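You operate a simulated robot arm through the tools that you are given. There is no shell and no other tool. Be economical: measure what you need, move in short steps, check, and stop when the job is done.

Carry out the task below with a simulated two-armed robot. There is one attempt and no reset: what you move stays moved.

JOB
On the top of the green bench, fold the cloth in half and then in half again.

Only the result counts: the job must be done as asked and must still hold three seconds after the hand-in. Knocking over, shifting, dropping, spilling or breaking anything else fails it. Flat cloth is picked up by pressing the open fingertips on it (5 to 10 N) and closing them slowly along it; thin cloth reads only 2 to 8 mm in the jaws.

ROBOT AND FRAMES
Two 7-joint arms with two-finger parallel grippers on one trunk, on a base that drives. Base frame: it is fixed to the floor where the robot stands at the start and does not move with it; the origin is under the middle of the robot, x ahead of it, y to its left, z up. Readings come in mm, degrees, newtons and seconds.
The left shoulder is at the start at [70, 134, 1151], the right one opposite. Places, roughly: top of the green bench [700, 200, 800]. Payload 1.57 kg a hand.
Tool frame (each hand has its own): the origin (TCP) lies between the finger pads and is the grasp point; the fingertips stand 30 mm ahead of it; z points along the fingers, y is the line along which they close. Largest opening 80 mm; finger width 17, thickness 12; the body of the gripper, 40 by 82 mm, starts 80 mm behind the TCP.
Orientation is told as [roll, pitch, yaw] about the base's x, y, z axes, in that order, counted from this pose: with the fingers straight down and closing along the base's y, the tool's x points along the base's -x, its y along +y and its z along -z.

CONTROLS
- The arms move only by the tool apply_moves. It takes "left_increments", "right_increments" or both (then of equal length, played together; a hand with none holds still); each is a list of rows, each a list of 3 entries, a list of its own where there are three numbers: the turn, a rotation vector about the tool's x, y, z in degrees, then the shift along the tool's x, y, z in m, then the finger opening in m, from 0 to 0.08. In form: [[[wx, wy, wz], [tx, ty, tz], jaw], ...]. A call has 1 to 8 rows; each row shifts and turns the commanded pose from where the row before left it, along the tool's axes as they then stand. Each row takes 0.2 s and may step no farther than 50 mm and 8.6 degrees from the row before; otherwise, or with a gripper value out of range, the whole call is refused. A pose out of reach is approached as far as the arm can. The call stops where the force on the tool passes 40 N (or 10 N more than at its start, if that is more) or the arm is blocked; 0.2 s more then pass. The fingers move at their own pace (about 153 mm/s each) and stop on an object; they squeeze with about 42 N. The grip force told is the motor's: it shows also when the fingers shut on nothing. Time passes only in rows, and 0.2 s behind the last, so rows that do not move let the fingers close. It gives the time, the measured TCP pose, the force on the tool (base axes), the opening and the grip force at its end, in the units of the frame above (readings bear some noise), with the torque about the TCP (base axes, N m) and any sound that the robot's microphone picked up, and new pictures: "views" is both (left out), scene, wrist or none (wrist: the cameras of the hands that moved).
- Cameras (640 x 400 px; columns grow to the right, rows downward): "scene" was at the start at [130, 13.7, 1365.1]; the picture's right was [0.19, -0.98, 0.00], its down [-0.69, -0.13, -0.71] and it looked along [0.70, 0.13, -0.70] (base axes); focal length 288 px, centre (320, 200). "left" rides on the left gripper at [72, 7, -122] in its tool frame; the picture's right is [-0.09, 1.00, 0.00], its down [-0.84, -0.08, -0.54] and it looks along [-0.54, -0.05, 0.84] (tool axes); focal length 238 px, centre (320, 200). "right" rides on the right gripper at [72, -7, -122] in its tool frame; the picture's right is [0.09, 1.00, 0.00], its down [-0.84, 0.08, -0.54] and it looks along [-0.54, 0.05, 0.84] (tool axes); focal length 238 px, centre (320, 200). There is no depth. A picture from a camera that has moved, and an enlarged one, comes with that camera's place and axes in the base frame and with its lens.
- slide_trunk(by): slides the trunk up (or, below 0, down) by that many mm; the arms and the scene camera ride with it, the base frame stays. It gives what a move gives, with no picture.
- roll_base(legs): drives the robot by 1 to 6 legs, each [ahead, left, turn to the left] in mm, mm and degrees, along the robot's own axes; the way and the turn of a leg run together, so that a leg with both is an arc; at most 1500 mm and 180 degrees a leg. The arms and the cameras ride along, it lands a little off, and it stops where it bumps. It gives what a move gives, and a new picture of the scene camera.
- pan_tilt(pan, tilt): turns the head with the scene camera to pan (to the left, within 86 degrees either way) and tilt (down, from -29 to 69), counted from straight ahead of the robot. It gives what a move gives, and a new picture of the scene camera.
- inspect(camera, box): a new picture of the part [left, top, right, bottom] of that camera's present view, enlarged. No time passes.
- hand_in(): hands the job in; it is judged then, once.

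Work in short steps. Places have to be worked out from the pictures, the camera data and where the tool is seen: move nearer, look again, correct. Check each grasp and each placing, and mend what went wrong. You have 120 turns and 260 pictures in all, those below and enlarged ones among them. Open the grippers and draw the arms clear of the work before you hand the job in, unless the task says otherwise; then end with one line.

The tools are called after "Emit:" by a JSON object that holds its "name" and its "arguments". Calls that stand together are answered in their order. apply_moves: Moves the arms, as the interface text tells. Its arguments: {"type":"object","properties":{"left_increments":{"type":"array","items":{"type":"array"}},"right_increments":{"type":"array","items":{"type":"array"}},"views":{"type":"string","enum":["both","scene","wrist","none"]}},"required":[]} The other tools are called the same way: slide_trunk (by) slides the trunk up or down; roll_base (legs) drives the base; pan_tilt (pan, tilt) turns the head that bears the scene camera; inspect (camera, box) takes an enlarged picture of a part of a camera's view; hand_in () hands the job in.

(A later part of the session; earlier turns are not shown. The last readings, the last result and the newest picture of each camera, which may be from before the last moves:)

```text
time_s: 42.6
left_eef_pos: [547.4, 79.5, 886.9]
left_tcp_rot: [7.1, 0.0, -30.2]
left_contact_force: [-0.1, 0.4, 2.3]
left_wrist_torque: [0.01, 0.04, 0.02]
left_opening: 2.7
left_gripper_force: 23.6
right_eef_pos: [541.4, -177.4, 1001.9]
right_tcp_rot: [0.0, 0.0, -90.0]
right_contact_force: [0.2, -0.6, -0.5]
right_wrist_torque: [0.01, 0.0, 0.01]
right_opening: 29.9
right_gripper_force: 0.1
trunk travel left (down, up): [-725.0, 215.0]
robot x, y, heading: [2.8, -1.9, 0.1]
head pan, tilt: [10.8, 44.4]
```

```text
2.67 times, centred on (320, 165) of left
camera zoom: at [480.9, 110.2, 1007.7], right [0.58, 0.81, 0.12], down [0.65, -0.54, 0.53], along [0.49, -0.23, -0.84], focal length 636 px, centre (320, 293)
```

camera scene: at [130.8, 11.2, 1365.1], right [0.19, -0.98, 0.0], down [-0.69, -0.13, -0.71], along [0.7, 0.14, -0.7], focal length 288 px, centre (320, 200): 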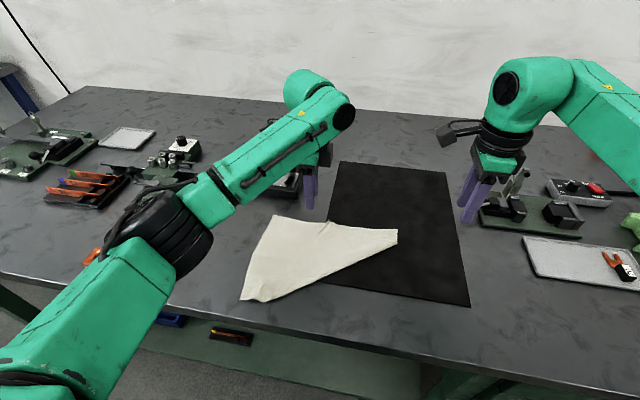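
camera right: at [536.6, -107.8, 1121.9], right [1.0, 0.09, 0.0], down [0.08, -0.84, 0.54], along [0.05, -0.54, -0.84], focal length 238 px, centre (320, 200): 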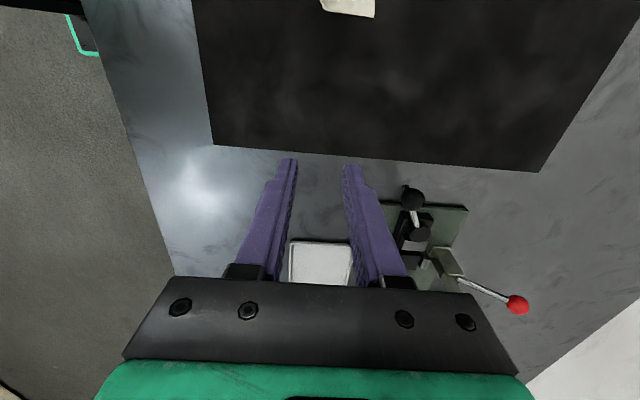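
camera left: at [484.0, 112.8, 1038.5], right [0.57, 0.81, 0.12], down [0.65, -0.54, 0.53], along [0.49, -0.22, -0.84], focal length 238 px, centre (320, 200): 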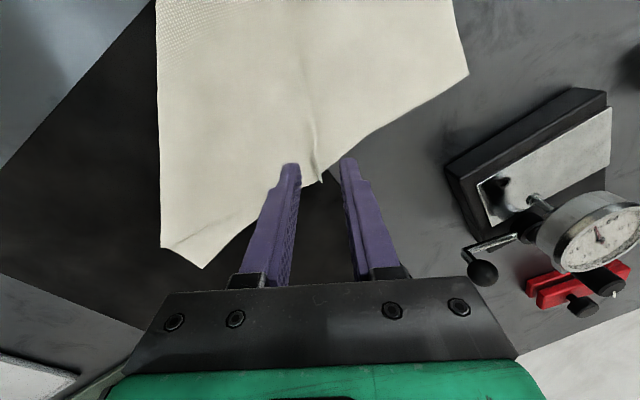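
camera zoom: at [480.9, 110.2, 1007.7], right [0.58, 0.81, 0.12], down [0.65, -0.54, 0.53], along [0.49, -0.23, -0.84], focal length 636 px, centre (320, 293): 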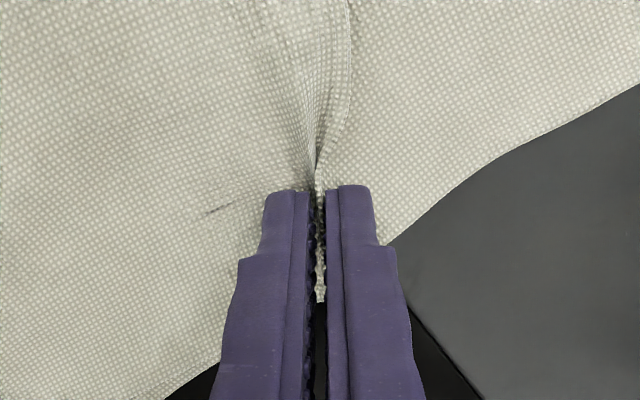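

The grip reads 2.7 mm and the lower layer still looks flat. I'll lift 25 mm and check it stays behind.

Emit:
{"name": "apply_moves", "arguments": {"left_increments": [[[0, 0, 0], [0, 0, -0.012], 0.0], [[0, 0, 0], [0, 0, -0.015], 0.0], [[0, 0, 0], [0, 0, 0], 0.0]], "views": "none"}}

Emit:
{"name": "inspect", "arguments": {"camera": "left", "box": [200, 90, 440, 240]}}

Emit:
{"name": "inspect", "arguments": {"camera": "scene", "box": [230, 190, 410, 310]}}

```text
time_s: 43.4
left_eef_pos: [546.2, 76.9, 914.5]
left_tcp_rot: [6.8, 0.1, -30.2]
left_contact_force: [0.0, -0.2, 0.1]
left_wrist_torque: [-0.02, 0.04, -0.01]
left_opening: 2.8
left_gripper_force: 23.7
right_eef_pos: [542.1, -177.8, 1001.0]
right_tcp_rot: [0.1, 0.0, -90.0]
right_contact_force: [0.2, 0.1, -0.3]
right_wrist_torque: [0.03, -0.01, -0.03]
right_opening: 30.1
right_gripper_force: 0.0
trunk travel left (down, up): [-725.0, 215.0]
robot x, y, heading: [-2.2, 1.8, 0.0]
head pan, tilt: [10.8, 44.4]
```

```text
2.67 times, centred on (320, 165) of left
camera zoom: at [480.0, 107.2, 1035.2], right [0.58, 0.81, 0.12], down [0.65, -0.54, 0.53], along [0.49, -0.23, -0.84], focal length 636 px, centre (320, 293)
```

zoom: 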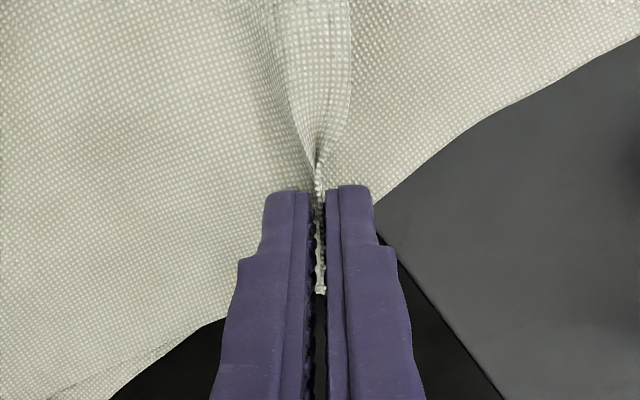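

```text
3.33 times, centred on (320, 250) of scene
camera zoom: at [130.3, 13.8, 1365.1], right [0.19, -0.98, 0.0], down [-0.69, -0.13, -0.71], along [0.7, 0.13, -0.7], focal length 961 px, centre (320, 33)
```

zoom: 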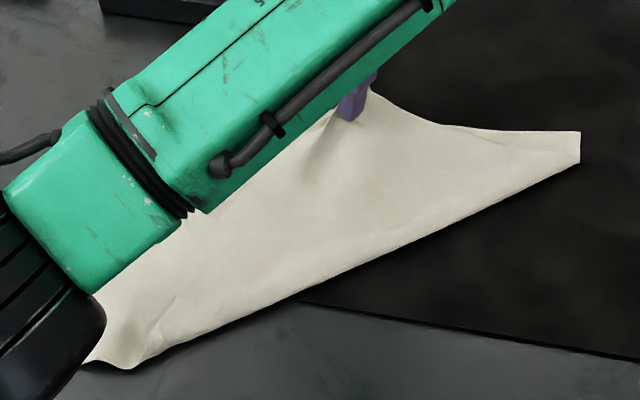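

I'll move 80 mm toward C's home along a low arc and see whether the far edge stays.

Emit:
{"name": "apply_moves", "arguments": {"left_increments": [[[0, 0, 0], [0.008, -0.026, -0.01], 0.0], [[0, 0, 0], [0.008, -0.026, -0.008], 0.0], [[0, 0, 0], [0.008, -0.026, -0.005], 0.0], [[0, 0, 0], [0, 0, 0], 0.0]]}}

Emit:
{"name": "inspect", "arguments": {"camera": "scene", "box": [230, 190, 410, 310]}}

```text
time_s: 44.4
left_eef_pos: [484.2, 19.6, 926.6]
left_tcp_rot: [6.9, 0.0, -30.1]
left_contact_force: [0.9, 0.1, -0.4]
left_wrist_torque: [-0.01, 0.03, -0.01]
left_opening: 3.0
left_gripper_force: 24.1
right_eef_pos: [542.1, -175.8, 1001.0]
right_tcp_rot: [-0.1, 0.1, -90.0]
right_contact_force: [-0.4, 0.0, 0.3]
right_wrist_torque: [0.01, 0.0, 0.01]
right_opening: 30.1
right_gripper_force: 0.0
trunk travel left (down, up): [-725.0, 215.0]
robot x, y, heading: [0.3, -1.1, -0.1]
head pan, tilt: [10.8, 44.4]
camera scene: at [130.2, 14.0, 1365.1], right [0.19, -0.98, 0.0], down [-0.69, -0.13, -0.71], along [0.7, 0.13, -0.7], focal length 288 px, centre (320, 200)
camera left: at [418.6, 49.8, 1047.7], right [0.58, 0.81, 0.12], down [0.65, -0.54, 0.53], along [0.49, -0.23, -0.84], focal length 238 px, centre (320, 200)
```

scene: 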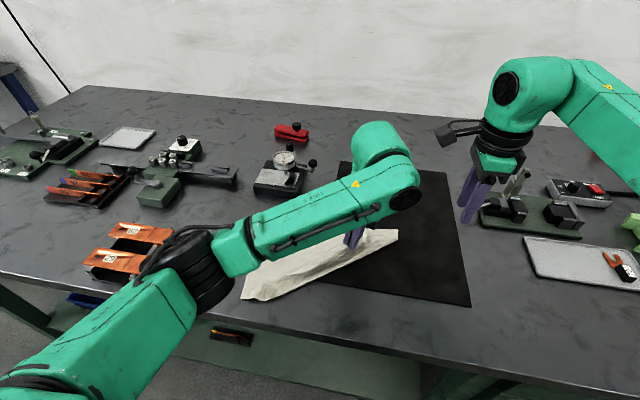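
left: 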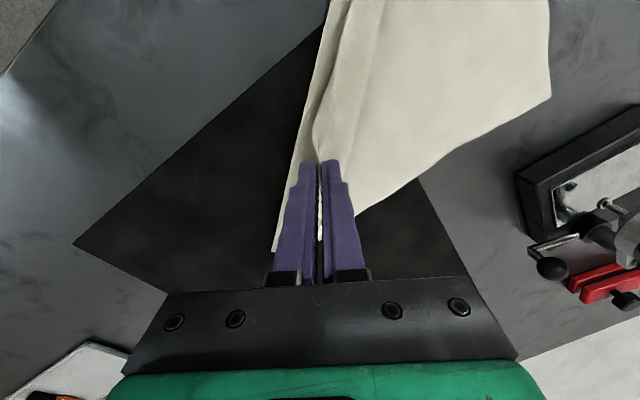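

```text
3.33 times, centred on (320, 250) of scene
camera zoom: at [130.2, 14.0, 1365.1], right [0.19, -0.98, 0.0], down [-0.69, -0.13, -0.71], along [0.7, 0.13, -0.7], focal length 961 px, centre (320, 33)
```

zoom: 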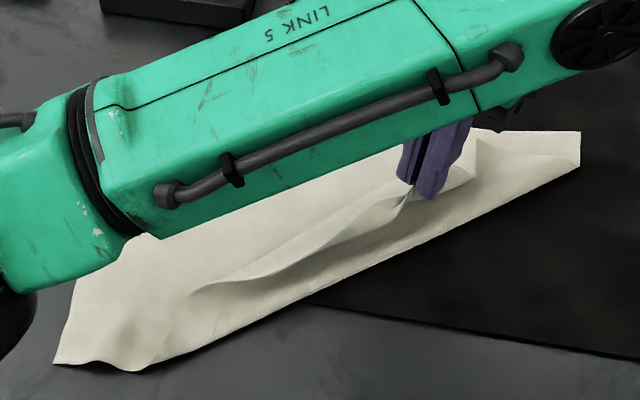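

Only the flap moved and the far edge stayed. I'll continue carrying C to its original place.

Emit:
{"name": "apply_moves", "arguments": {"left_increments": [[[0, 0, 0], [0.0108, -0.0293, -0.007], 0.0], [[0, 0, 0], [0.0108, -0.0293, -0.005], 0.0], [[0, 0, 0], [0.0108, -0.0293, 0], 0.0], [[0, 0, 0], [0.0108, -0.0293, 0.005], 0.0], [[0, 0, 0], [0, 0, 0.008], 0.0], [[0, 0, 0], [0, 0, 0], 0.0]]}}

Emit:
{"name": "inspect", "arguments": {"camera": "scene", "box": [230, 190, 430, 330]}}

```text
time_s: 45.8
left_eef_pos: [389.4, -59.2, 910.3]
left_tcp_rot: [6.9, 0.1, -30.2]
left_contact_force: [0.5, -0.5, 0.6]
left_wrist_torque: [0.0, 0.0, 0.04]
left_opening: 2.7
left_gripper_force: 24.1
right_eef_pos: [543.1, -177.0, 1000.3]
right_tcp_rot: [0.0, -0.1, -90.0]
right_contact_force: [0.0, 0.5, 0.0]
right_wrist_torque: [0.01, 0.0, 0.03]
right_opening: 29.9
right_gripper_force: 0.0
trunk travel left (down, up): [-725.0, 215.0]
robot x, y, heading: [0.1, 4.5, 0.2]
head pan, tilt: [10.8, 44.4]
camera scene: at [130.0, 13.5, 1365.1], right [0.19, -0.98, 0.0], down [-0.69, -0.13, -0.71], along [0.7, 0.13, -0.7], focal length 288 px, centre (320, 200)
camera left: at [322.7, -29.1, 1032.5], right [0.58, 0.81, 0.12], down [0.65, -0.54, 0.53], along [0.49, -0.23, -0.84], focal length 238 px, centre (320, 200)
```

scene: 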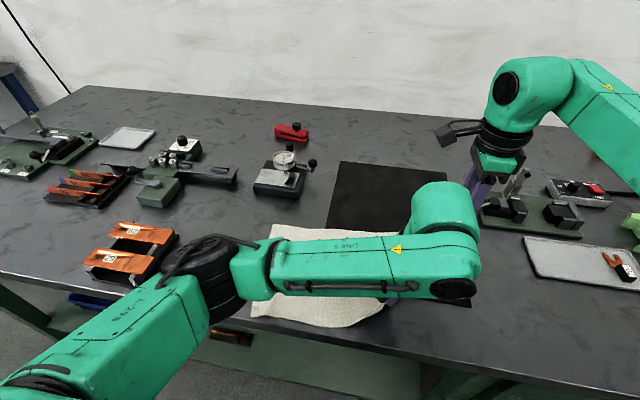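
left: 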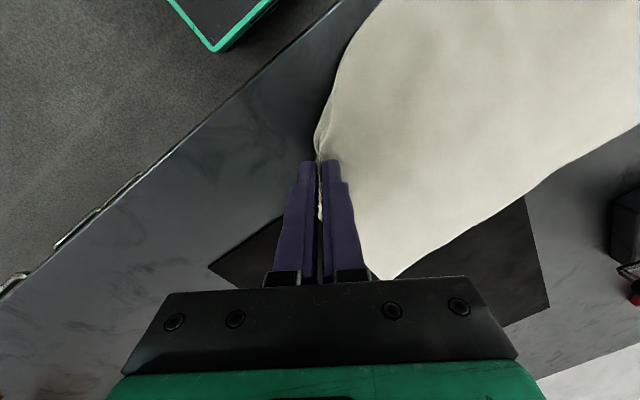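

```text
2.86 times, centred on (330, 260) of scene
camera zoom: at [130.0, 13.5, 1365.1], right [0.19, -0.98, 0.0], down [-0.69, -0.13, -0.71], along [0.7, 0.13, -0.7], focal length 824 px, centre (291, 29)
```

zoom: 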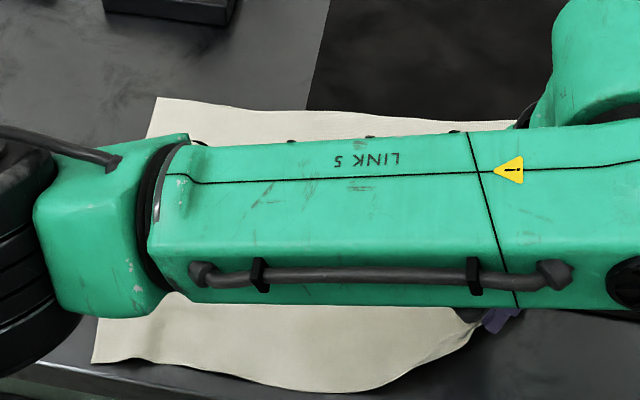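

The corner is nearly home. I'll pull it 20 mm to the right to tension the near edge, lower it and release.

Emit:
{"name": "apply_moves", "arguments": {"left_increments": [[[0, 0, 0], [-0.01, -0.0173, 0.006], 0.0], [[0, 0, 0], [0, 0, 0.012], 0.0], [[0, 0, 0], [0, 0, 0.004], 0.0], [[0, 0, 0], [0, 0, 0], 0.02], [[0, 0, 0], [0, 0, 0], 0.03], [[0, 0, 0], [0, 0, -0.04], 0.03], [[0, 0, 0], [0, 0, -0.045], 0.03], [[7, 0, 0], [0.0, 0.04, -0.02], 0.03]], "views": "none"}}

Emit:
{"name": "apply_moves", "arguments": {"left_increments": [[[0, 0, 8.5], [0, 0.045, 0], 0.03], [[0, 0, 8.5], [0, 0.045, 0], 0.03], [[0, 0, 8.5], [-0.02, 0.04, 0], 0.03], [[0, 0, 8.5], [0.045, 0, 0], 0.03], [[0, 0, 8.5], [0.045, 0, 0], 0.03], [[0, 0, 8.5], [0.045, 0, 0], 0.03], [[0, 0, 8.5], [0.045, 0, 0], 0.03]]}}

Emit:
{"name": "inspect", "arguments": {"camera": "scene", "box": [220, 190, 430, 330]}}

```text
time_s: 47.6
left_eef_pos: [404.4, -51.4, 997.4]
left_tcp_rot: [-0.2, 0.0, -30.2]
left_contact_force: [0.4, 0.6, 0.2]
left_wrist_torque: [-0.01, 0.04, -0.01]
left_opening: 29.8
left_gripper_force: 0.0
right_eef_pos: [543.1, -174.6, 1000.9]
right_tcp_rot: [0.0, -0.1, -89.9]
right_contact_force: [0.2, -0.2, 0.0]
right_wrist_torque: [-0.05, 0.0, -0.03]
right_opening: 30.2
right_gripper_force: 0.0
trunk travel left (down, up): [-725.0, 215.0]
robot x, y, heading: [-1.8, -3.2, 0.2]
head pan, tilt: [10.8, 44.4]
```

```text
time_s: 49.2
left_eef_pos: [431.0, 202.3, 997.4]
left_tcp_rot: [0.0, -0.1, -89.8]
left_contact_force: [0.1, -0.5, 0.0]
left_wrist_torque: [-0.02, 0.0, 0.02]
left_opening: 30.0
left_gripper_force: 0.1
right_eef_pos: [541.6, -176.1, 1002.2]
right_tcp_rot: [0.1, -0.1, -89.9]
right_contact_force: [-0.6, -0.3, -0.1]
right_wrist_torque: [-0.03, -0.02, 0.0]
right_opening: 30.2
right_gripper_force: 0.1
trunk travel left (down, up): [-725.0, 215.0]
robot x, y, heading: [1.5, 0.9, 0.0]
head pan, tilt: [10.8, 44.4]
camera scene: at [128.8, 16.2, 1365.3], right [0.19, -0.98, 0.0], down [-0.69, -0.13, -0.72], along [0.7, 0.13, -0.7], focal length 288 px, centre (320, 200)
camera left: at [437.4, 275.2, 1118.0], right [1.0, -0.09, 0.0], down [-0.07, -0.84, 0.54], along [-0.05, -0.54, -0.84], focal length 238 px, centre (320, 200)
```

scene: 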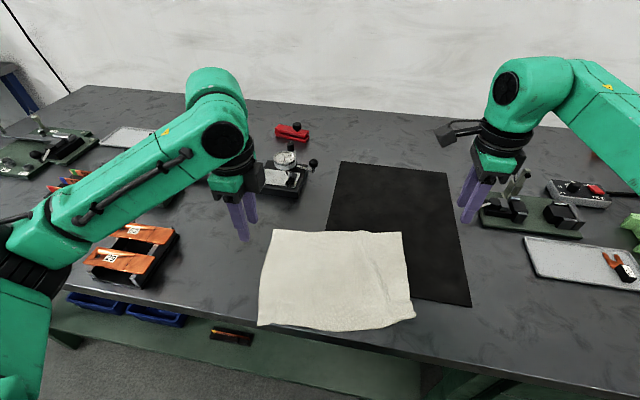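
left: 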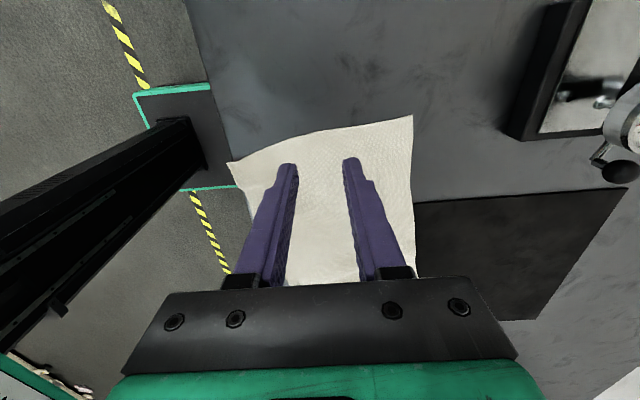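

```text
2.86 times, centred on (325, 260) of scene
camera zoom: at [128.8, 16.2, 1365.3], right [0.19, -0.98, 0.0], down [-0.69, -0.13, -0.72], along [0.7, 0.13, -0.7], focal length 824 px, centre (306, 29)
```

zoom: 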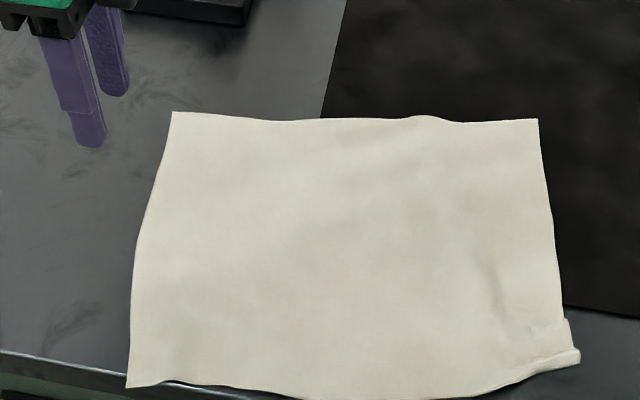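

The cloth is flat again, shifted about 40 mm toward me and turned about 9°, with only a small curl at C. I'll look at that corner and the near edge closely.

Emit:
{"name": "inspect", "arguments": {"camera": "scene", "box": [360, 280, 430, 330]}}

Emit:
{"name": "inspect", "arguments": {"camera": "scene", "box": [245, 290, 345, 350]}}

```text
8.00 times, centred on (395, 305) of scene
camera zoom: at [128.8, 16.2, 1365.3], right [0.19, -0.98, 0.0], down [-0.69, -0.13, -0.72], along [0.7, 0.13, -0.7], focal length 2306 px, centre (-280, -640)
```

zoom: 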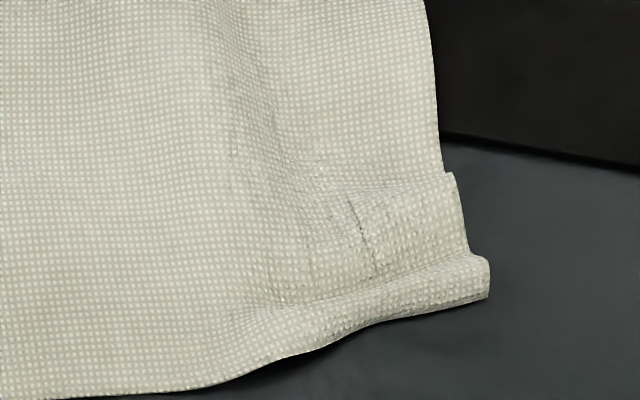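

```text
6.40 times, centred on (295, 320) of scene
camera zoom: at [128.8, 16.2, 1365.3], right [0.19, -0.98, 0.0], down [-0.69, -0.13, -0.72], along [0.7, 0.13, -0.7], focal length 1845 px, centre (480, -568)
```

zoom: 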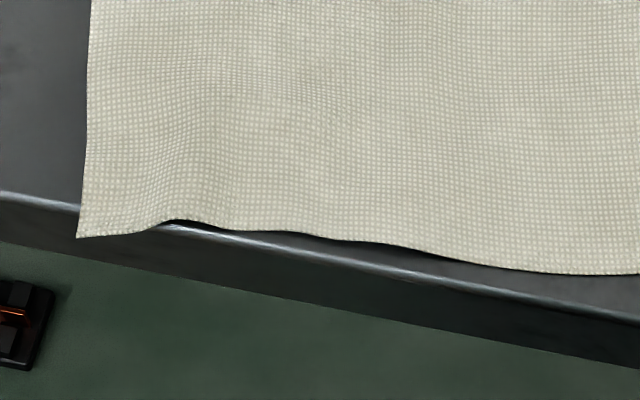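

C's near edge is tucked under by about 20 mm. I'll pinch the cloth about 45 mm inside C with the right hand, lift so the tuck hangs out, and lay it down while moving away from the edge.

Emit:
{"name": "apply_moves", "arguments": {"right_increments": [[[0, 0, 0], [0.023, -0.0285, 0], 0.036], [[0, 0, 0], [0.023, -0.0285, 0.02], 0.036], [[0, 0, 0], [0.023, -0.0285, 0.035], 0.036], [[0, 0, 0], [0.022, -0.0285, 0.035], 0.036], [[0, 0, 0], [0, 0, 0.02], 0.036], [[0, 0, 0], [0, 0, 0.006], 0.036]], "views": "wrist"}}

```text
refused: row 3 steps farther than a row can; nothing moved
```

Emit:
{"name": "apply_moves", "arguments": {"right_increments": [[[0, 0, 0], [0.023, -0.0285, 0], 0.036], [[0, 0, 0], [0.023, -0.0285, 0.02], 0.036], [[0, 0, 0], [0.023, -0.0285, 0.03], 0.036], [[0, 0, 0], [0.022, -0.0285, 0.03], 0.036], [[0, 0, 0], [0, 0, 0.03], 0.036], [[0, 0, 0], [0, 0, 0.002], 0.036]], "views": "wrist"}}

```text
time_s: 50.6
left_eef_pos: [431.4, 199.2, 996.4]
left_tcp_rot: [-0.1, -0.1, -89.8]
left_contact_force: [0.1, -1.0, 0.5]
left_wrist_torque: [-0.01, 0.0, 0.02]
left_opening: 29.8
left_gripper_force: 0.0
right_eef_pos: [426.6, -86.7, 889.0]
right_tcp_rot: [0.2, 0.0, -90.1]
right_contact_force: [-1.0, 0.4, 0.2]
right_wrist_torque: [-0.01, 0.01, -0.04]
right_opening: 36.1
right_gripper_force: 0.1
trunk travel left (down, up): [-725.0, 215.0]
robot x, y, heading: [1.3, -2.4, 0.1]
head pan, tilt: [10.8, 44.4]
camera right: at [421.2, -14.9, 1011.0], right [1.0, 0.09, 0.0], down [0.08, -0.84, 0.54], along [0.05, -0.54, -0.84], focal length 238 px, centre (320, 200)
```

right: 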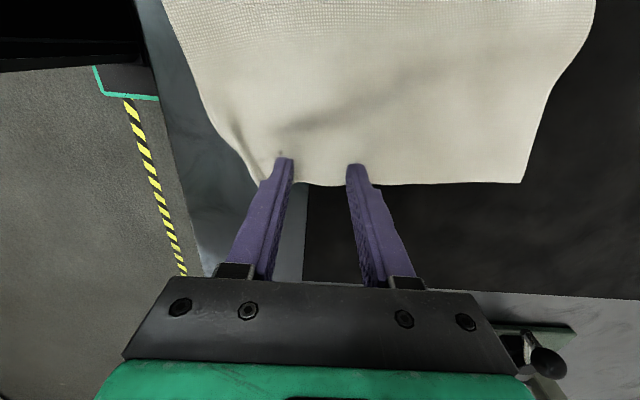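

Emit:
{"name": "apply_moves", "arguments": {"right_increments": [[[0, 0, 0], [0, 0, 0.005], 0.036], [[0, 0, 0], [0, 0, 0.002], 0.036]], "views": "none"}}

Emit:
{"name": "apply_moves", "arguments": {"right_increments": [[[0, 0, 0], [0, 0, 0.0012], 0.036]], "views": "none"}}

```text
time_s: 51.2
left_eef_pos: [431.1, 199.5, 997.3]
left_tcp_rot: [0.1, 0.0, -89.8]
left_contact_force: [-0.2, -1.1, -0.3]
left_wrist_torque: [-0.02, 0.01, 0.0]
left_opening: 29.9
left_gripper_force: 0.1
right_eef_pos: [425.7, -84.9, 884.1]
right_tcp_rot: [0.3, 0.1, -90.1]
right_contact_force: [0.6, -1.9, 11.5]
right_wrist_torque: [-0.11, -0.24, -0.06]
right_opening: 36.6
right_gripper_force: 0.2
trunk travel left (down, up): [-725.0, 215.0]
robot x, y, heading: [2.4, -0.4, 0.0]
head pan, tilt: [10.8, 44.4]
```

```text
time_s: 51.6
left_eef_pos: [428.7, 199.8, 998.6]
left_tcp_rot: [0.1, 0.0, -89.7]
left_contact_force: [0.1, 0.0, 0.7]
left_wrist_torque: [-0.01, 0.02, 0.01]
left_opening: 29.9
left_gripper_force: 0.1
right_eef_pos: [425.6, -85.8, 883.9]
right_tcp_rot: [0.4, 0.1, -90.1]
right_contact_force: [0.3, -5.4, 20.9]
right_wrist_torque: [-0.24, -0.53, -0.08]
right_opening: 36.9
right_gripper_force: 0.5
trunk travel left (down, up): [-725.0, 215.0]
robot x, y, heading: [-3.4, 2.8, 0.0]
head pan, tilt: [10.8, 44.4]
```

Force is 21 N, so I'll back off 1.5 mm, close slowly, then lift 45 mm.

Emit:
{"name": "apply_moves", "arguments": {"right_increments": [[[0, 0, 0], [0, 0, -0.0015], 0.036], [[0, 0, 0], [0, 0, 0], 0.03], [[0, 0, 0], [0, 0, 0], 0.024], [[0, 0, 0], [0, 0, 0], 0.018], [[0, 0, 0], [0, 0, 0], 0.012], [[0, 0, 0], [0, 0, 0], 0.006], [[0, 0, 0], [0, 0, 0], 0.0], [[0, 0, 0], [0, 0, 0], 0.0]], "views": "none"}}

Emit:
{"name": "apply_moves", "arguments": {"right_increments": [[[0, 0, 0], [0, 0, -0.015], 0.0], [[0, 0, 0], [0, 0, -0.02], 0.0], [[0, 0, 0], [0, 0, -0.02], 0.0], [[0, 0, 0], [0, 0, -0.01], 0.0], [[0, 0, 0], [0, 0, 0], 0.0]]}}

```text
time_s: 53.4
left_eef_pos: [430.6, 201.0, 997.6]
left_tcp_rot: [0.0, -0.1, -89.7]
left_contact_force: [0.9, -0.6, 0.6]
left_wrist_torque: [0.0, -0.02, 0.03]
left_opening: 29.9
left_gripper_force: 0.1
right_eef_pos: [426.0, -84.7, 885.2]
right_tcp_rot: [0.2, 0.0, -90.0]
right_contact_force: [0.4, -0.2, 16.5]
right_wrist_torque: [-0.08, -0.05, 0.01]
right_opening: 2.3
right_gripper_force: 23.4
trunk travel left (down, up): [-725.0, 215.0]
robot x, y, heading: [-0.8, 3.2, 0.1]
head pan, tilt: [10.8, 44.4]
```

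```text
time_s: 54.6
left_eef_pos: [431.8, 199.6, 997.3]
left_tcp_rot: [0.1, 0.0, -89.7]
left_contact_force: [0.4, -0.2, 0.7]
left_wrist_torque: [0.0, 0.01, 0.0]
left_opening: 29.9
left_gripper_force: 0.0
right_eef_pos: [427.2, -85.2, 949.2]
right_tcp_rot: [0.1, 0.0, -90.0]
right_contact_force: [0.2, -0.4, -0.6]
right_wrist_torque: [0.01, 0.02, -0.01]
right_opening: 2.0
right_gripper_force: 23.6
trunk travel left (down, up): [-725.0, 215.0]
robot x, y, heading: [0.2, 0.1, 0.1]
head pan, tilt: [10.8, 44.4]
camera scene: at [129.9, 13.6, 1365.1], right [0.19, -0.98, 0.0], down [-0.69, -0.13, -0.71], along [0.7, 0.13, -0.7], focal length 288 px, centre (320, 200)
camera right: at [421.8, -13.7, 1070.3], right [1.0, 0.09, 0.0], down [0.08, -0.84, 0.54], along [0.05, -0.54, -0.84], focal length 238 px, centre (320, 200)
```

scene: 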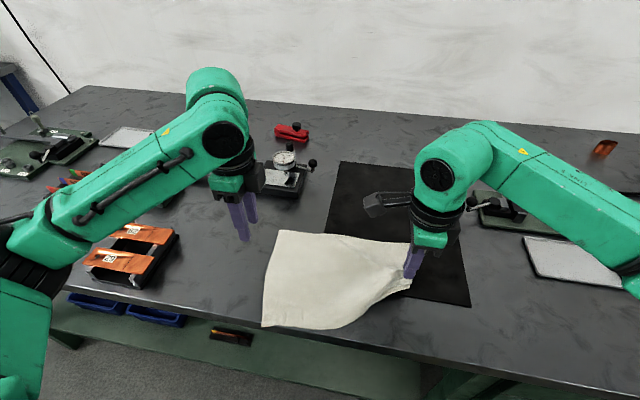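
right: 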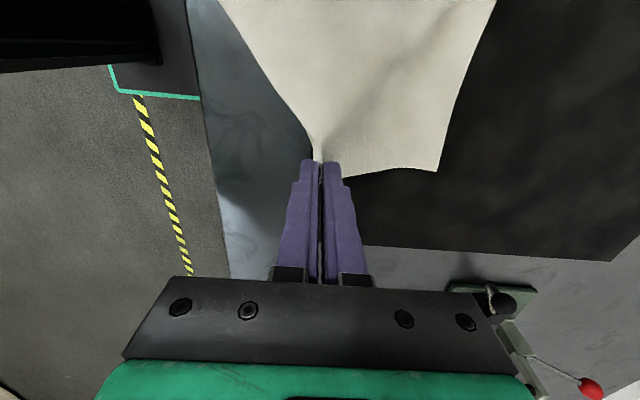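

Emit:
{"name": "inspect", "arguments": {"camera": "scene", "box": [350, 230, 430, 310]}}

Emit:
{"name": "inspect", "arguments": {"camera": "right", "box": [260, 70, 460, 210]}}

```text
5.00 times, centred on (390, 270) of scene
camera zoom: at [129.9, 13.6, 1365.1], right [0.19, -0.98, 0.0], down [-0.69, -0.13, -0.71], along [0.7, 0.13, -0.7], focal length 1442 px, centre (-30, -150)
```

zoom: 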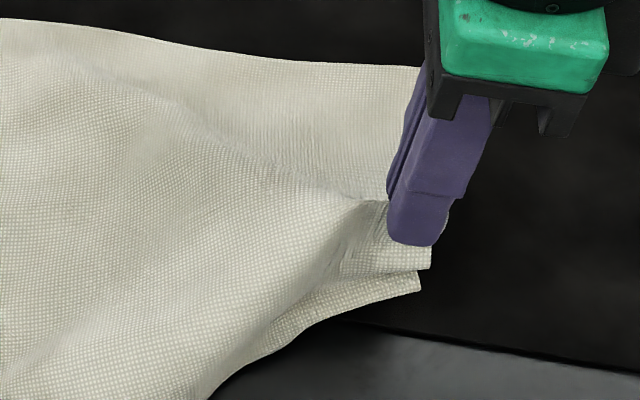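

```text
2.86 times, centred on (360, 140) of right
camera zoom: at [421.8, -13.7, 1070.3], right [1.0, 0.09, 0.0], down [0.08, -0.84, 0.54], along [0.05, -0.54, -0.84], focal length 681 px, centre (206, 371)
```

zoom: 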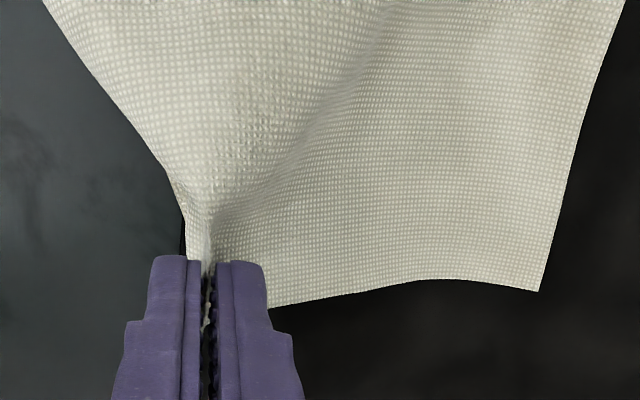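

I'll lay it down while moving +x, so any tuck trails outward, and then release.

Emit:
{"name": "apply_moves", "arguments": {"right_increments": [[[0, 0, 0], [-0.005, -0.01, 0.015], 0.0], [[0, 0, 0], [0, -0.01, 0.015], 0.0], [[0, 0, 0], [0, 0.012, 0.01], 0.0], [[0, 0, 0], [0, 0.014, 0.012], 0.0], [[0, 0, 0], [0, 0.012, 0.01], 0.0], [[0, 0, 0], [0, 0, 0], 0.03], [[0, 0, 0], [0, 0, -0.04], 0.04], [[0, 0, 0], [-0.045, 0, 0], 0.04]], "views": "none"}}

Emit:
{"name": "apply_moves", "arguments": {"right_increments": [[[0, 0, 0], [-0.04, 0, -0.03], 0.03], [[0, 0, 0], [-0.04, 0.02, -0.03], 0.03], [[0, 0, 0], [-0.02, 0.04, 0], 0.03], [[0, 0, 0], [0, 0, 0], 0.03]], "views": "none"}}

Emit:
{"name": "inspect", "arguments": {"camera": "scene", "box": [240, 200, 440, 330]}}

```text
time_s: 56.4
left_eef_pos: [429.7, 197.2, 997.1]
left_tcp_rot: [0.0, 0.1, -89.7]
left_contact_force: [0.6, -0.3, 0.4]
left_wrist_torque: [0.06, 0.0, -0.02]
left_opening: 29.9
left_gripper_force: 0.0
right_eef_pos: [441.6, -137.2, 925.9]
right_tcp_rot: [0.0, 0.2, -90.0]
right_contact_force: [0.4, -0.7, -0.1]
right_wrist_torque: [0.01, 0.01, 0.03]
right_opening: 40.1
right_gripper_force: 0.0
trunk travel left (down, up): [-725.0, 215.0]
robot x, y, heading: [-2.1, 1.3, -0.0]
head pan, tilt: [10.8, 44.4]
```

```text
refused: row 2 steps farther than a row can; nothing moved
```

```text
3.08 times, centred on (340, 265) of scene
camera zoom: at [129.4, 10.3, 1365.2], right [0.19, -0.98, 0.0], down [-0.69, -0.13, -0.72], along [0.7, 0.14, -0.7], focal length 887 px, centre (258, 0)
```

zoom: 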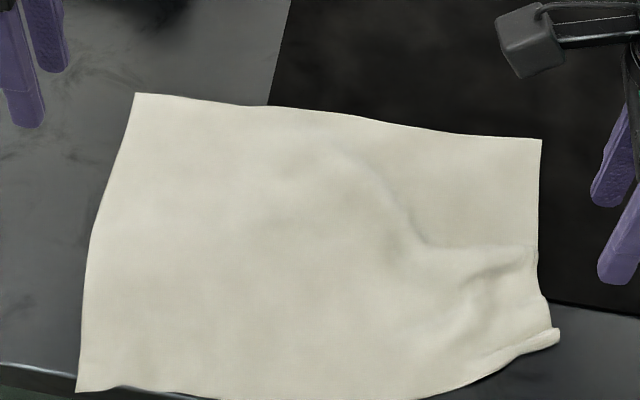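

Emit:
{"name": "inspect", "arguments": {"camera": "scene", "box": [370, 270, 425, 330]}}

Emit:
{"name": "inspect", "arguments": {"camera": "right", "box": [200, 0, 440, 190]}}

```text
6.67 times, centred on (398, 300) of scene
camera zoom: at [129.4, 10.3, 1365.2], right [0.19, -0.98, 0.0], down [-0.69, -0.13, -0.72], along [0.7, 0.14, -0.7], focal length 1922 px, centre (-197, -467)
```

zoom: 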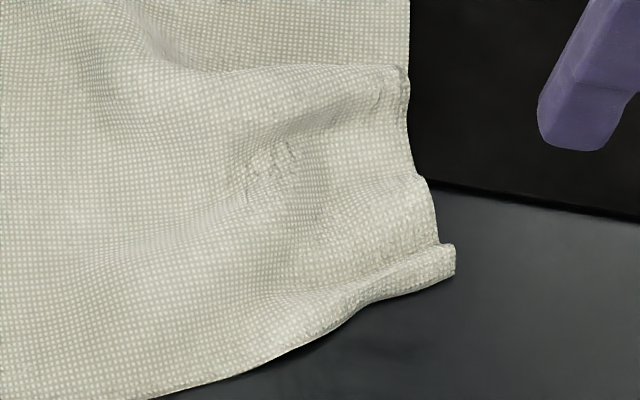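

```text
2.11 times, centred on (320, 95) of right
camera zoom: at [436.5, -66.6, 1048.3], right [1.0, 0.09, 0.0], down [0.08, -0.84, 0.54], along [0.05, -0.54, -0.84], focal length 502 px, centre (320, 421)
```

zoom: 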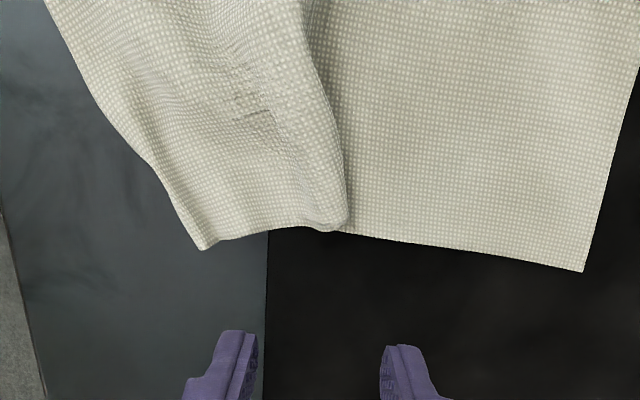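

The view from the right shows C only curled slightly, with a ridge left by my lay-down. I'll grip the near edge by C with the right hand, closing perpendicular to the edge, to pull it straight before folding with edge grips.

Emit:
{"name": "apply_moves", "arguments": {"right_increments": [[[0, 0, -8], [0.0215, -0.023, 0], 0.028], [[0, 0, 0], [0, 0, 0], 0.028], [[0, 0, -8], [0, 0, 0], 0.028], [[0, 0, -8], [0, 0, 0], 0.028], [[0, 0, -8], [0, 0, 0], 0.028], [[5, 0, 0], [0, 0, 0], 0.028]], "views": "wrist"}}

```text
time_s: 57.8
left_eef_pos: [432.3, 200.5, 996.4]
left_tcp_rot: [-0.1, 0.0, -89.8]
left_contact_force: [0.4, -0.1, 0.2]
left_wrist_torque: [0.01, 0.04, -0.02]
left_opening: 30.0
left_gripper_force: 0.1
right_eef_pos: [422.2, -113.4, 926.7]
right_tcp_rot: [-5.1, 0.0, -57.8]
right_contact_force: [0.7, 0.4, 0.8]
right_wrist_torque: [-0.04, 0.04, 0.01]
right_opening: 28.1
right_gripper_force: 0.1
trunk travel left (down, up): [-725.0, 215.0]
robot x, y, heading: [0.1, 0.1, -0.1]
head pan, tilt: [10.8, 44.4]
camera right: at [389.0, -50.9, 1048.0], right [0.79, 0.6, -0.09], down [0.55, -0.64, 0.53], along [0.27, -0.47, -0.84], focal length 238 px, centre (320, 200)
```

right: 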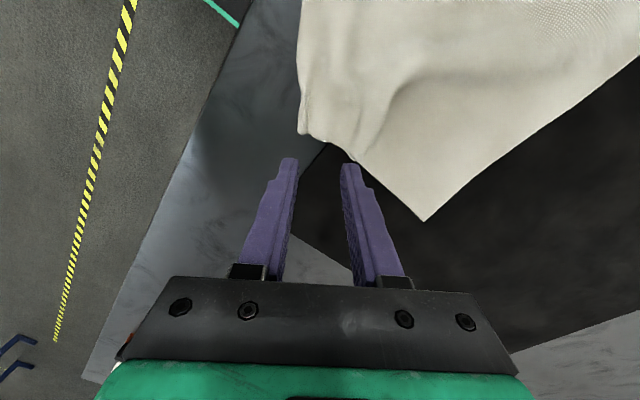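

Emit:
{"name": "apply_moves", "arguments": {"right_increments": [[[0, 0, 0], [0.0166, -0.0052, 0.01], 0.028], [[0, 0, 0], [0.0166, -0.005, 0.01], 0.028], [[0, 0, 0], [0, 0, 0.01], 0.028]], "views": "none"}}

Emit:
{"name": "inspect", "arguments": {"camera": "right", "box": [200, 60, 440, 210]}}

```text
time_s: 58.6
left_eef_pos: [430.8, 200.2, 996.4]
left_tcp_rot: [0.1, 0.1, -89.7]
left_contact_force: [0.6, 0.6, 0.0]
left_wrist_torque: [-0.01, -0.03, 0.01]
left_opening: 29.9
left_gripper_force: 0.0
right_eef_pos: [394.4, -92.1, 896.0]
right_tcp_rot: [-4.9, 0.1, -58.0]
right_contact_force: [-0.3, 0.5, -0.3]
right_wrist_torque: [0.0, 0.01, 0.04]
right_opening: 28.0
right_gripper_force: 0.1
trunk travel left (down, up): [-725.0, 215.0]
robot x, y, heading: [-2.6, -0.6, 0.1]
head pan, tilt: [10.8, 44.4]
```

```text
2.67 times, centred on (320, 135) of right
camera zoom: at [361.1, -29.6, 1019.2], right [0.79, 0.6, -0.09], down [0.55, -0.64, 0.53], along [0.27, -0.47, -0.84], focal length 636 px, centre (320, 373)
```

zoom: 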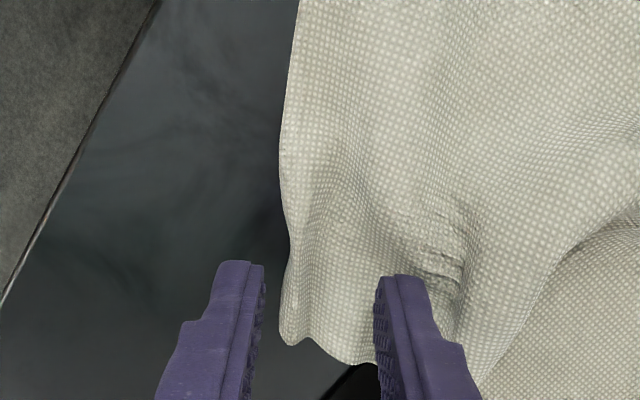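

Perfect straddle of the near edge next to C. I'll descend to light contact.

Emit:
{"name": "apply_moves", "arguments": {"right_increments": [[[0, 0, 0], [0, 0, 0.007], 0.028], [[0, 0, 0], [0, 0, 0.003], 0.028]], "views": "none"}}

Emit:
{"name": "apply_moves", "arguments": {"right_increments": [[[0, 0, 0], [0, 0, 0.0015], 0.028]], "views": "none"}}

```text
time_s: 59.2
left_eef_pos: [431.4, 200.0, 996.2]
left_tcp_rot: [-0.1, 0.0, -89.8]
left_contact_force: [-0.6, 0.2, -0.6]
left_wrist_torque: [0.01, 0.03, -0.01]
left_opening: 30.1
left_gripper_force: 0.1
right_eef_pos: [394.4, -93.1, 886.5]
right_tcp_rot: [-4.9, 0.0, -58.0]
right_contact_force: [-0.5, -0.1, 0.1]
right_wrist_torque: [-0.01, 0.02, 0.03]
right_opening: 28.3
right_gripper_force: 0.1
trunk travel left (down, up): [-725.0, 215.0]
robot x, y, heading: [-4.1, -1.1, -0.0]
head pan, tilt: [10.8, 44.4]
```

```text
time_s: 59.6
left_eef_pos: [431.9, 199.7, 996.5]
left_tcp_rot: [0.0, -0.1, -89.7]
left_contact_force: [0.6, 0.0, -0.1]
left_wrist_torque: [-0.02, 0.01, 0.01]
left_opening: 29.9
left_gripper_force: 0.0
right_eef_pos: [393.1, -92.4, 885.9]
right_tcp_rot: [-4.9, 0.0, -58.0]
right_contact_force: [-0.2, -0.6, -0.6]
right_wrist_torque: [-0.01, -0.01, 0.0]
right_opening: 27.9
right_gripper_force: 0.0
trunk travel left (down, up): [-725.0, 215.0]
robot x, y, heading: [0.3, -1.7, -0.1]
head pan, tilt: [10.8, 44.4]
```

Emit:
{"name": "apply_moves", "arguments": {"right_increments": [[[0, 0, 0], [0, 0, 0.0015], 0.028]], "views": "none"}}

Emit:
{"name": "apply_moves", "arguments": {"right_increments": [[[0, 0, 0], [0, 0, 0.0012], 0.028]], "views": "none"}}

```text
time_s: 60.0
left_eef_pos: [430.9, 200.8, 996.5]
left_tcp_rot: [0.0, 0.0, -89.7]
left_contact_force: [-0.3, -0.2, 0.3]
left_wrist_torque: [0.0, -0.02, 0.02]
left_opening: 30.0
left_gripper_force: 0.1
right_eef_pos: [392.9, -93.4, 885.8]
right_tcp_rot: [-4.8, 0.0, -58.0]
right_contact_force: [1.5, -0.5, 6.3]
right_wrist_torque: [0.01, -0.18, 0.01]
right_opening: 28.3
right_gripper_force: 0.1
trunk travel left (down, up): [-725.0, 215.0]
robot x, y, heading: [-1.3, 0.8, -0.4]
head pan, tilt: [10.8, 44.4]
```

```text
time_s: 60.4
left_eef_pos: [431.0, 199.9, 998.4]
left_tcp_rot: [-0.1, 0.0, -89.7]
left_contact_force: [0.1, -0.6, 0.0]
left_wrist_torque: [0.01, -0.02, -0.01]
left_opening: 30.0
left_gripper_force: 0.0
right_eef_pos: [392.4, -93.2, 884.4]
right_tcp_rot: [-4.6, -0.1, -58.1]
right_contact_force: [2.8, -2.2, 16.1]
right_wrist_torque: [0.05, -0.47, -0.04]
right_opening: 28.6
right_gripper_force: 0.4
trunk travel left (down, up): [-725.0, 215.0]
robot x, y, heading: [3.3, -4.7, 0.1]
head pan, tilt: [10.8, 44.4]
```

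Emit:
{"name": "apply_moves", "arguments": {"right_increments": [[[0, 0, 0], [0, 0, -0.0003], 0.025], [[0, 0, 0], [0, 0, 0], 0.021], [[0, 0, 0], [0, 0, 0], 0.017], [[0, 0, 0], [0, 0, 0], 0.013], [[0, 0, 0], [0, 0, 0], 0.009], [[0, 0, 0], [0, 0, 0], 0.004], [[0, 0, 0], [0, 0, 0], 0.0], [[0, 0, 0], [0, 0, 0], 0.0]], "views": "none"}}

Emit:
{"name": "inspect", "arguments": {"camera": "right", "box": [200, 60, 440, 210]}}

```text
time_s: 62.2
left_eef_pos: [431.9, 200.3, 997.5]
left_tcp_rot: [0.0, 0.0, -89.7]
left_contact_force: [-0.1, -0.3, -0.2]
left_wrist_torque: [0.0, -0.03, -0.03]
left_opening: 29.9
left_gripper_force: 0.0
right_eef_pos: [393.4, -92.9, 883.6]
right_tcp_rot: [-4.9, 0.0, -58.0]
right_contact_force: [0.3, -0.2, -1.1]
right_wrist_torque: [-0.02, 0.0, 0.0]
right_opening: 2.9
right_gripper_force: 23.9
trunk travel left (down, up): [-725.0, 215.0]
robot x, y, heading: [-0.2, 1.9, -0.0]
head pan, tilt: [10.8, 44.4]
```

```text
2.67 times, centred on (320, 135) of right
camera zoom: at [358.7, -30.5, 1005.6], right [0.79, 0.6, -0.09], down [0.55, -0.64, 0.53], along [0.27, -0.47, -0.84], focal length 636 px, centre (320, 373)
```

zoom: 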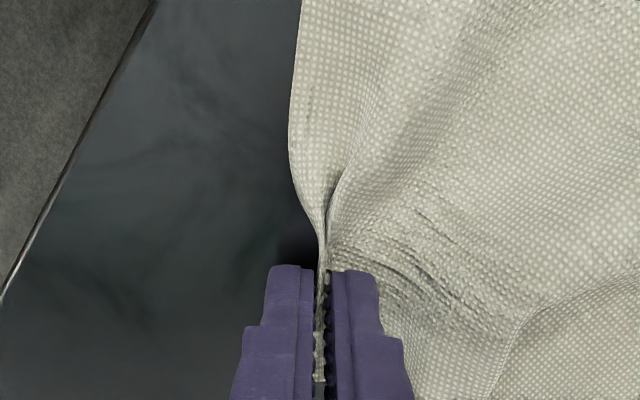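

The edge is gripped (2.9 mm). I'll lift slightly and pull it about 35 mm toward its proper place at (360,-103) to flatten the cloth.

Emit:
{"name": "apply_moves", "arguments": {"right_increments": [[[0, 0, 0], [0, 0, -0.015], 0.0], [[0, 0, 0], [0.003, -0.011, 0], 0.0], [[0, 0, 0], [0.003, -0.011, 0], 0.0], [[0, 0, 0], [0.003, -0.011, 0], 0.0], [[0, 0, 0], [0, 0, 0.01], 0.0], [[0, 0, 0], [0, 0, 0], 0.0]], "views": "none"}}

Emit:
{"name": "inspect", "arguments": {"camera": "scene", "box": [240, 200, 440, 330]}}

Emit:
{"name": "inspect", "arguments": {"camera": "right", "box": [160, 0, 600, 220]}}

```text
time_s: 63.6
left_eef_pos: [432.2, 199.5, 997.2]
left_tcp_rot: [-0.1, 0.0, -89.7]
left_contact_force: [-0.6, 0.7, -0.4]
left_wrist_torque: [0.01, -0.02, -0.01]
left_opening: 30.0
left_gripper_force: 0.0
right_eef_pos: [359.7, -103.0, 891.2]
right_tcp_rot: [-5.0, 0.0, -58.0]
right_contact_force: [1.3, -0.5, 0.2]
right_wrist_torque: [-0.01, 0.01, -0.01]
right_opening: 2.9
right_gripper_force: 24.3
trunk travel left (down, up): [-725.0, 215.0]
robot x, y, heading: [-0.2, 1.8, 0.1]
head pan, tilt: [10.8, 44.4]
```

```text
3.08 times, centred on (340, 265) of scene
camera zoom: at [130.0, 13.7, 1365.1], right [0.19, -0.98, 0.0], down [-0.69, -0.13, -0.71], along [0.7, 0.13, -0.7], focal length 887 px, centre (258, 0)
```

zoom: 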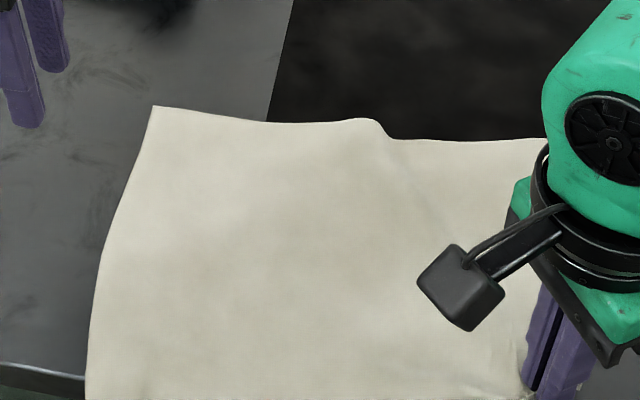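

```text
1.45 times, centred on (380, 110) of right
camera zoom: at [326.3, -39.5, 1013.4], right [0.79, 0.6, -0.09], down [0.55, -0.64, 0.53], along [0.27, -0.47, -0.84], focal length 347 px, centre (233, 331)
```

zoom: 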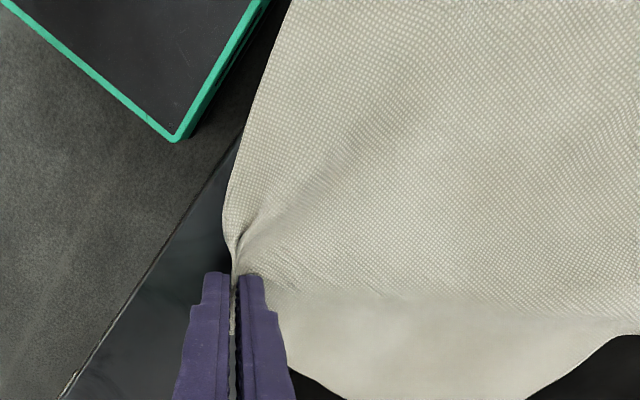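

The cloth is straight now. D overhangs the bench front slightly, so it will be easier to fold the far edge toward me. I'll release C and move the right hand away to see the whole cloth.

Emit:
{"name": "apply_moves", "arguments": {"right_increments": [[[0, 0, 0], [0, 0, 0.005], 0.0], [[0, 0, 0], [0, 0, 0], 0.02], [[0, 0, 0], [0, -0.002, 0], 0.03], [[0, 0, 0], [0, 0, -0.04], 0.03], [[0, 0, 0], [0, 0, -0.045], 0.03], [[-5, 0, 0], [-0.045, 0, 0], 0.03], [[0, 0, 8], [-0.045, 0, 0], 0.03], [[0, 0, 8], [-0.02, 0.04, 0], 0.03]], "views": "none"}}

Emit:
{"name": "inspect", "arguments": {"camera": "scene", "box": [240, 205, 440, 345]}}

```text
time_s: 65.4
left_eef_pos: [433.2, 202.3, 995.6]
left_tcp_rot: [-0.1, -0.1, -89.7]
left_contact_force: [0.9, 0.7, 0.0]
left_wrist_torque: [-0.04, 0.04, 0.01]
left_opening: 29.9
left_gripper_force: 0.0
right_eef_pos: [459.6, -179.8, 971.1]
right_tcp_rot: [-0.1, 0.0, -74.1]
right_contact_force: [0.7, 0.2, 0.0]
right_wrist_torque: [-0.04, 0.08, 0.0]
right_opening: 29.9
right_gripper_force: 0.0
trunk travel left (down, up): [-725.0, 215.0]
robot x, y, heading: [-0.2, 2.5, 0.2]
head pan, tilt: [10.8, 44.4]
```

```text
2.86 times, centred on (340, 275) of scene
camera zoom: at [132.9, 15.8, 1364.8], right [0.19, -0.98, 0.0], down [-0.69, -0.13, -0.71], along [0.7, 0.13, -0.7], focal length 824 px, centre (263, -14)
```

zoom: 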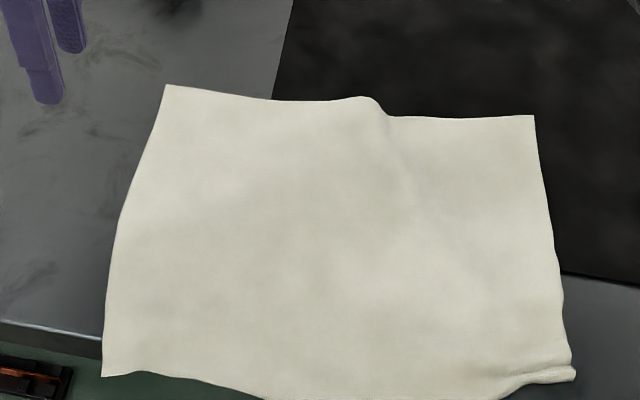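

The near edge overhangs the bench front by up to about 20 mm. I'll edge-grip the far edge with both hands near A (521,166) and B (546,-118), pull the cloth 35 mm away from me, then fold that edge toward me.

Emit:
{"name": "apply_moves", "arguments": {"left_increments": [[[0, 0, 0], [-0.0203, 0.026, 0.02], 0.028], [[0, 0, 0], [-0.0203, 0.026, 0.03], 0.028], [[0, 0, -5], [-0.0203, 0.026, 0.03], 0.028], [[-5, 0, 0], [0, 0, 0], 0.028], [[0, 0, 0], [0, 0, 0], 0.028]], "right_increments": [[[0, 0, 5.5], [0, 0, 0], 0.028], [[0, 0, 5.5], [0, 0, 0], 0.028], [[0, 0, 0], [0.0268, 0.0264, 0.015], 0.028], [[0, 0, 0], [0.0268, 0.0264, 0.02], 0.028], [[-5, 0, 0], [0.0268, 0.0264, 0.025], 0.028]], "views": "wrist"}}

```text
time_s: 66.6
left_eef_pos: [509.5, 138.6, 917.2]
left_tcp_rot: [5.1, -0.1, -84.7]
left_contact_force: [0.2, 0.7, -0.1]
left_wrist_torque: [0.01, 0.02, 0.03]
left_opening: 28.3
left_gripper_force: 0.1
right_eef_pos: [530.5, -89.9, 912.8]
right_tcp_rot: [5.2, 0.0, -85.0]
right_contact_force: [0.7, -0.3, 0.4]
right_wrist_torque: [0.0, 0.0, -0.01]
right_opening: 28.0
right_gripper_force: 0.0
trunk travel left (down, up): [-725.0, 215.0]
robot x, y, heading: [2.3, 1.5, 0.2]
head pan, tilt: [10.8, 44.4]
camera right: at [507.8, -20.5, 1032.9], right [0.98, 0.18, 0.09], down [0.1, -0.83, 0.55], along [0.17, -0.53, -0.83], focal length 238 px, centre (320, 200)
camera left: at [499.9, 211.6, 1038.8], right [1.0, 0.0, 0.09], down [-0.05, -0.84, 0.53], along [0.07, -0.54, -0.84], focal length 238 px, centre (320, 200)
```

right: 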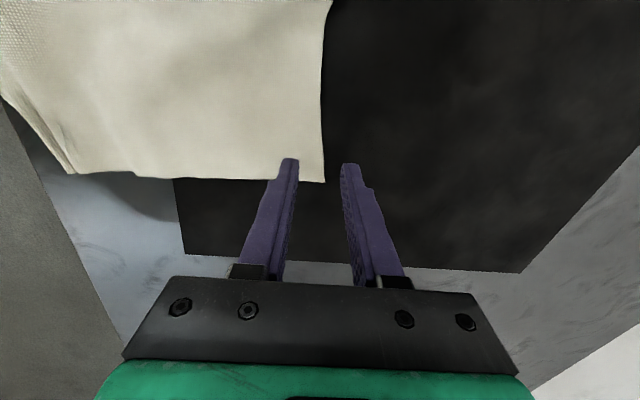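
left: 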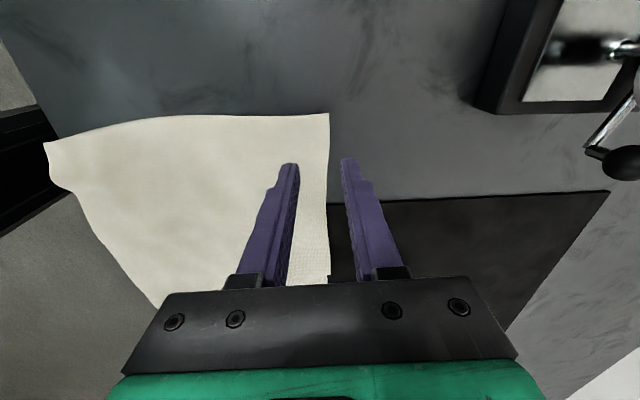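

Both fingers straddle the far edge as intended. I'll descend to near contact.

Emit:
{"name": "apply_moves", "arguments": {"left_increments": [[[0, 0, 0], [0, 0, 0.015], 0.028], [[0, 0, 0], [0, 0, 0.015], 0.028], [[0, 0, 0], [0, 0, 0.002], 0.028]], "right_increments": [[[0, 0, 0], [0, 0, 0.013], 0.028], [[0, 0, 0], [0, 0, 0.013], 0.028], [[0, 0, 0], [0, 0, 0.002], 0.028]], "views": "none"}}

Emit:
{"name": "apply_moves", "arguments": {"left_increments": [[[0, 0, 0], [0, 0, 0.0015], 0.028]], "right_increments": [[[0, 0, 0], [0, 0, 0.001], 0.028]], "views": "none"}}

```text
time_s: 67.4
left_eef_pos: [511.8, 138.8, 886.7]
left_tcp_rot: [5.0, -0.1, -84.7]
left_contact_force: [-0.8, 0.1, 0.9]
left_wrist_torque: [-0.01, -0.02, 0.02]
left_opening: 28.0
left_gripper_force: 0.0
right_eef_pos: [529.5, -89.2, 886.8]
right_tcp_rot: [5.2, 0.2, -85.0]
right_contact_force: [0.2, 1.4, 11.6]
right_wrist_torque: [0.0, 0.22, 0.0]
right_opening: 26.7
right_gripper_force: 0.0
trunk travel left (down, up): [-725.0, 215.0]
robot x, y, heading: [0.5, -1.1, -0.2]
head pan, tilt: [10.8, 44.4]
```

```text
time_s: 67.8
left_eef_pos: [510.0, 139.4, 884.2]
left_tcp_rot: [5.1, -0.1, -84.7]
left_contact_force: [0.0, 0.3, 0.7]
left_wrist_torque: [0.03, 0.0, 0.04]
left_opening: 28.2
left_gripper_force: 0.1
right_eef_pos: [530.0, -90.2, 886.3]
right_tcp_rot: [5.5, 0.2, -85.0]
right_contact_force: [1.1, 1.4, 20.1]
right_wrist_torque: [0.02, 0.42, -0.02]
right_opening: 25.6
right_gripper_force: 0.0
trunk travel left (down, up): [-725.0, 215.0]
robot x, y, heading: [-1.3, 1.5, 0.0]
head pan, tilt: [10.8, 44.4]
```

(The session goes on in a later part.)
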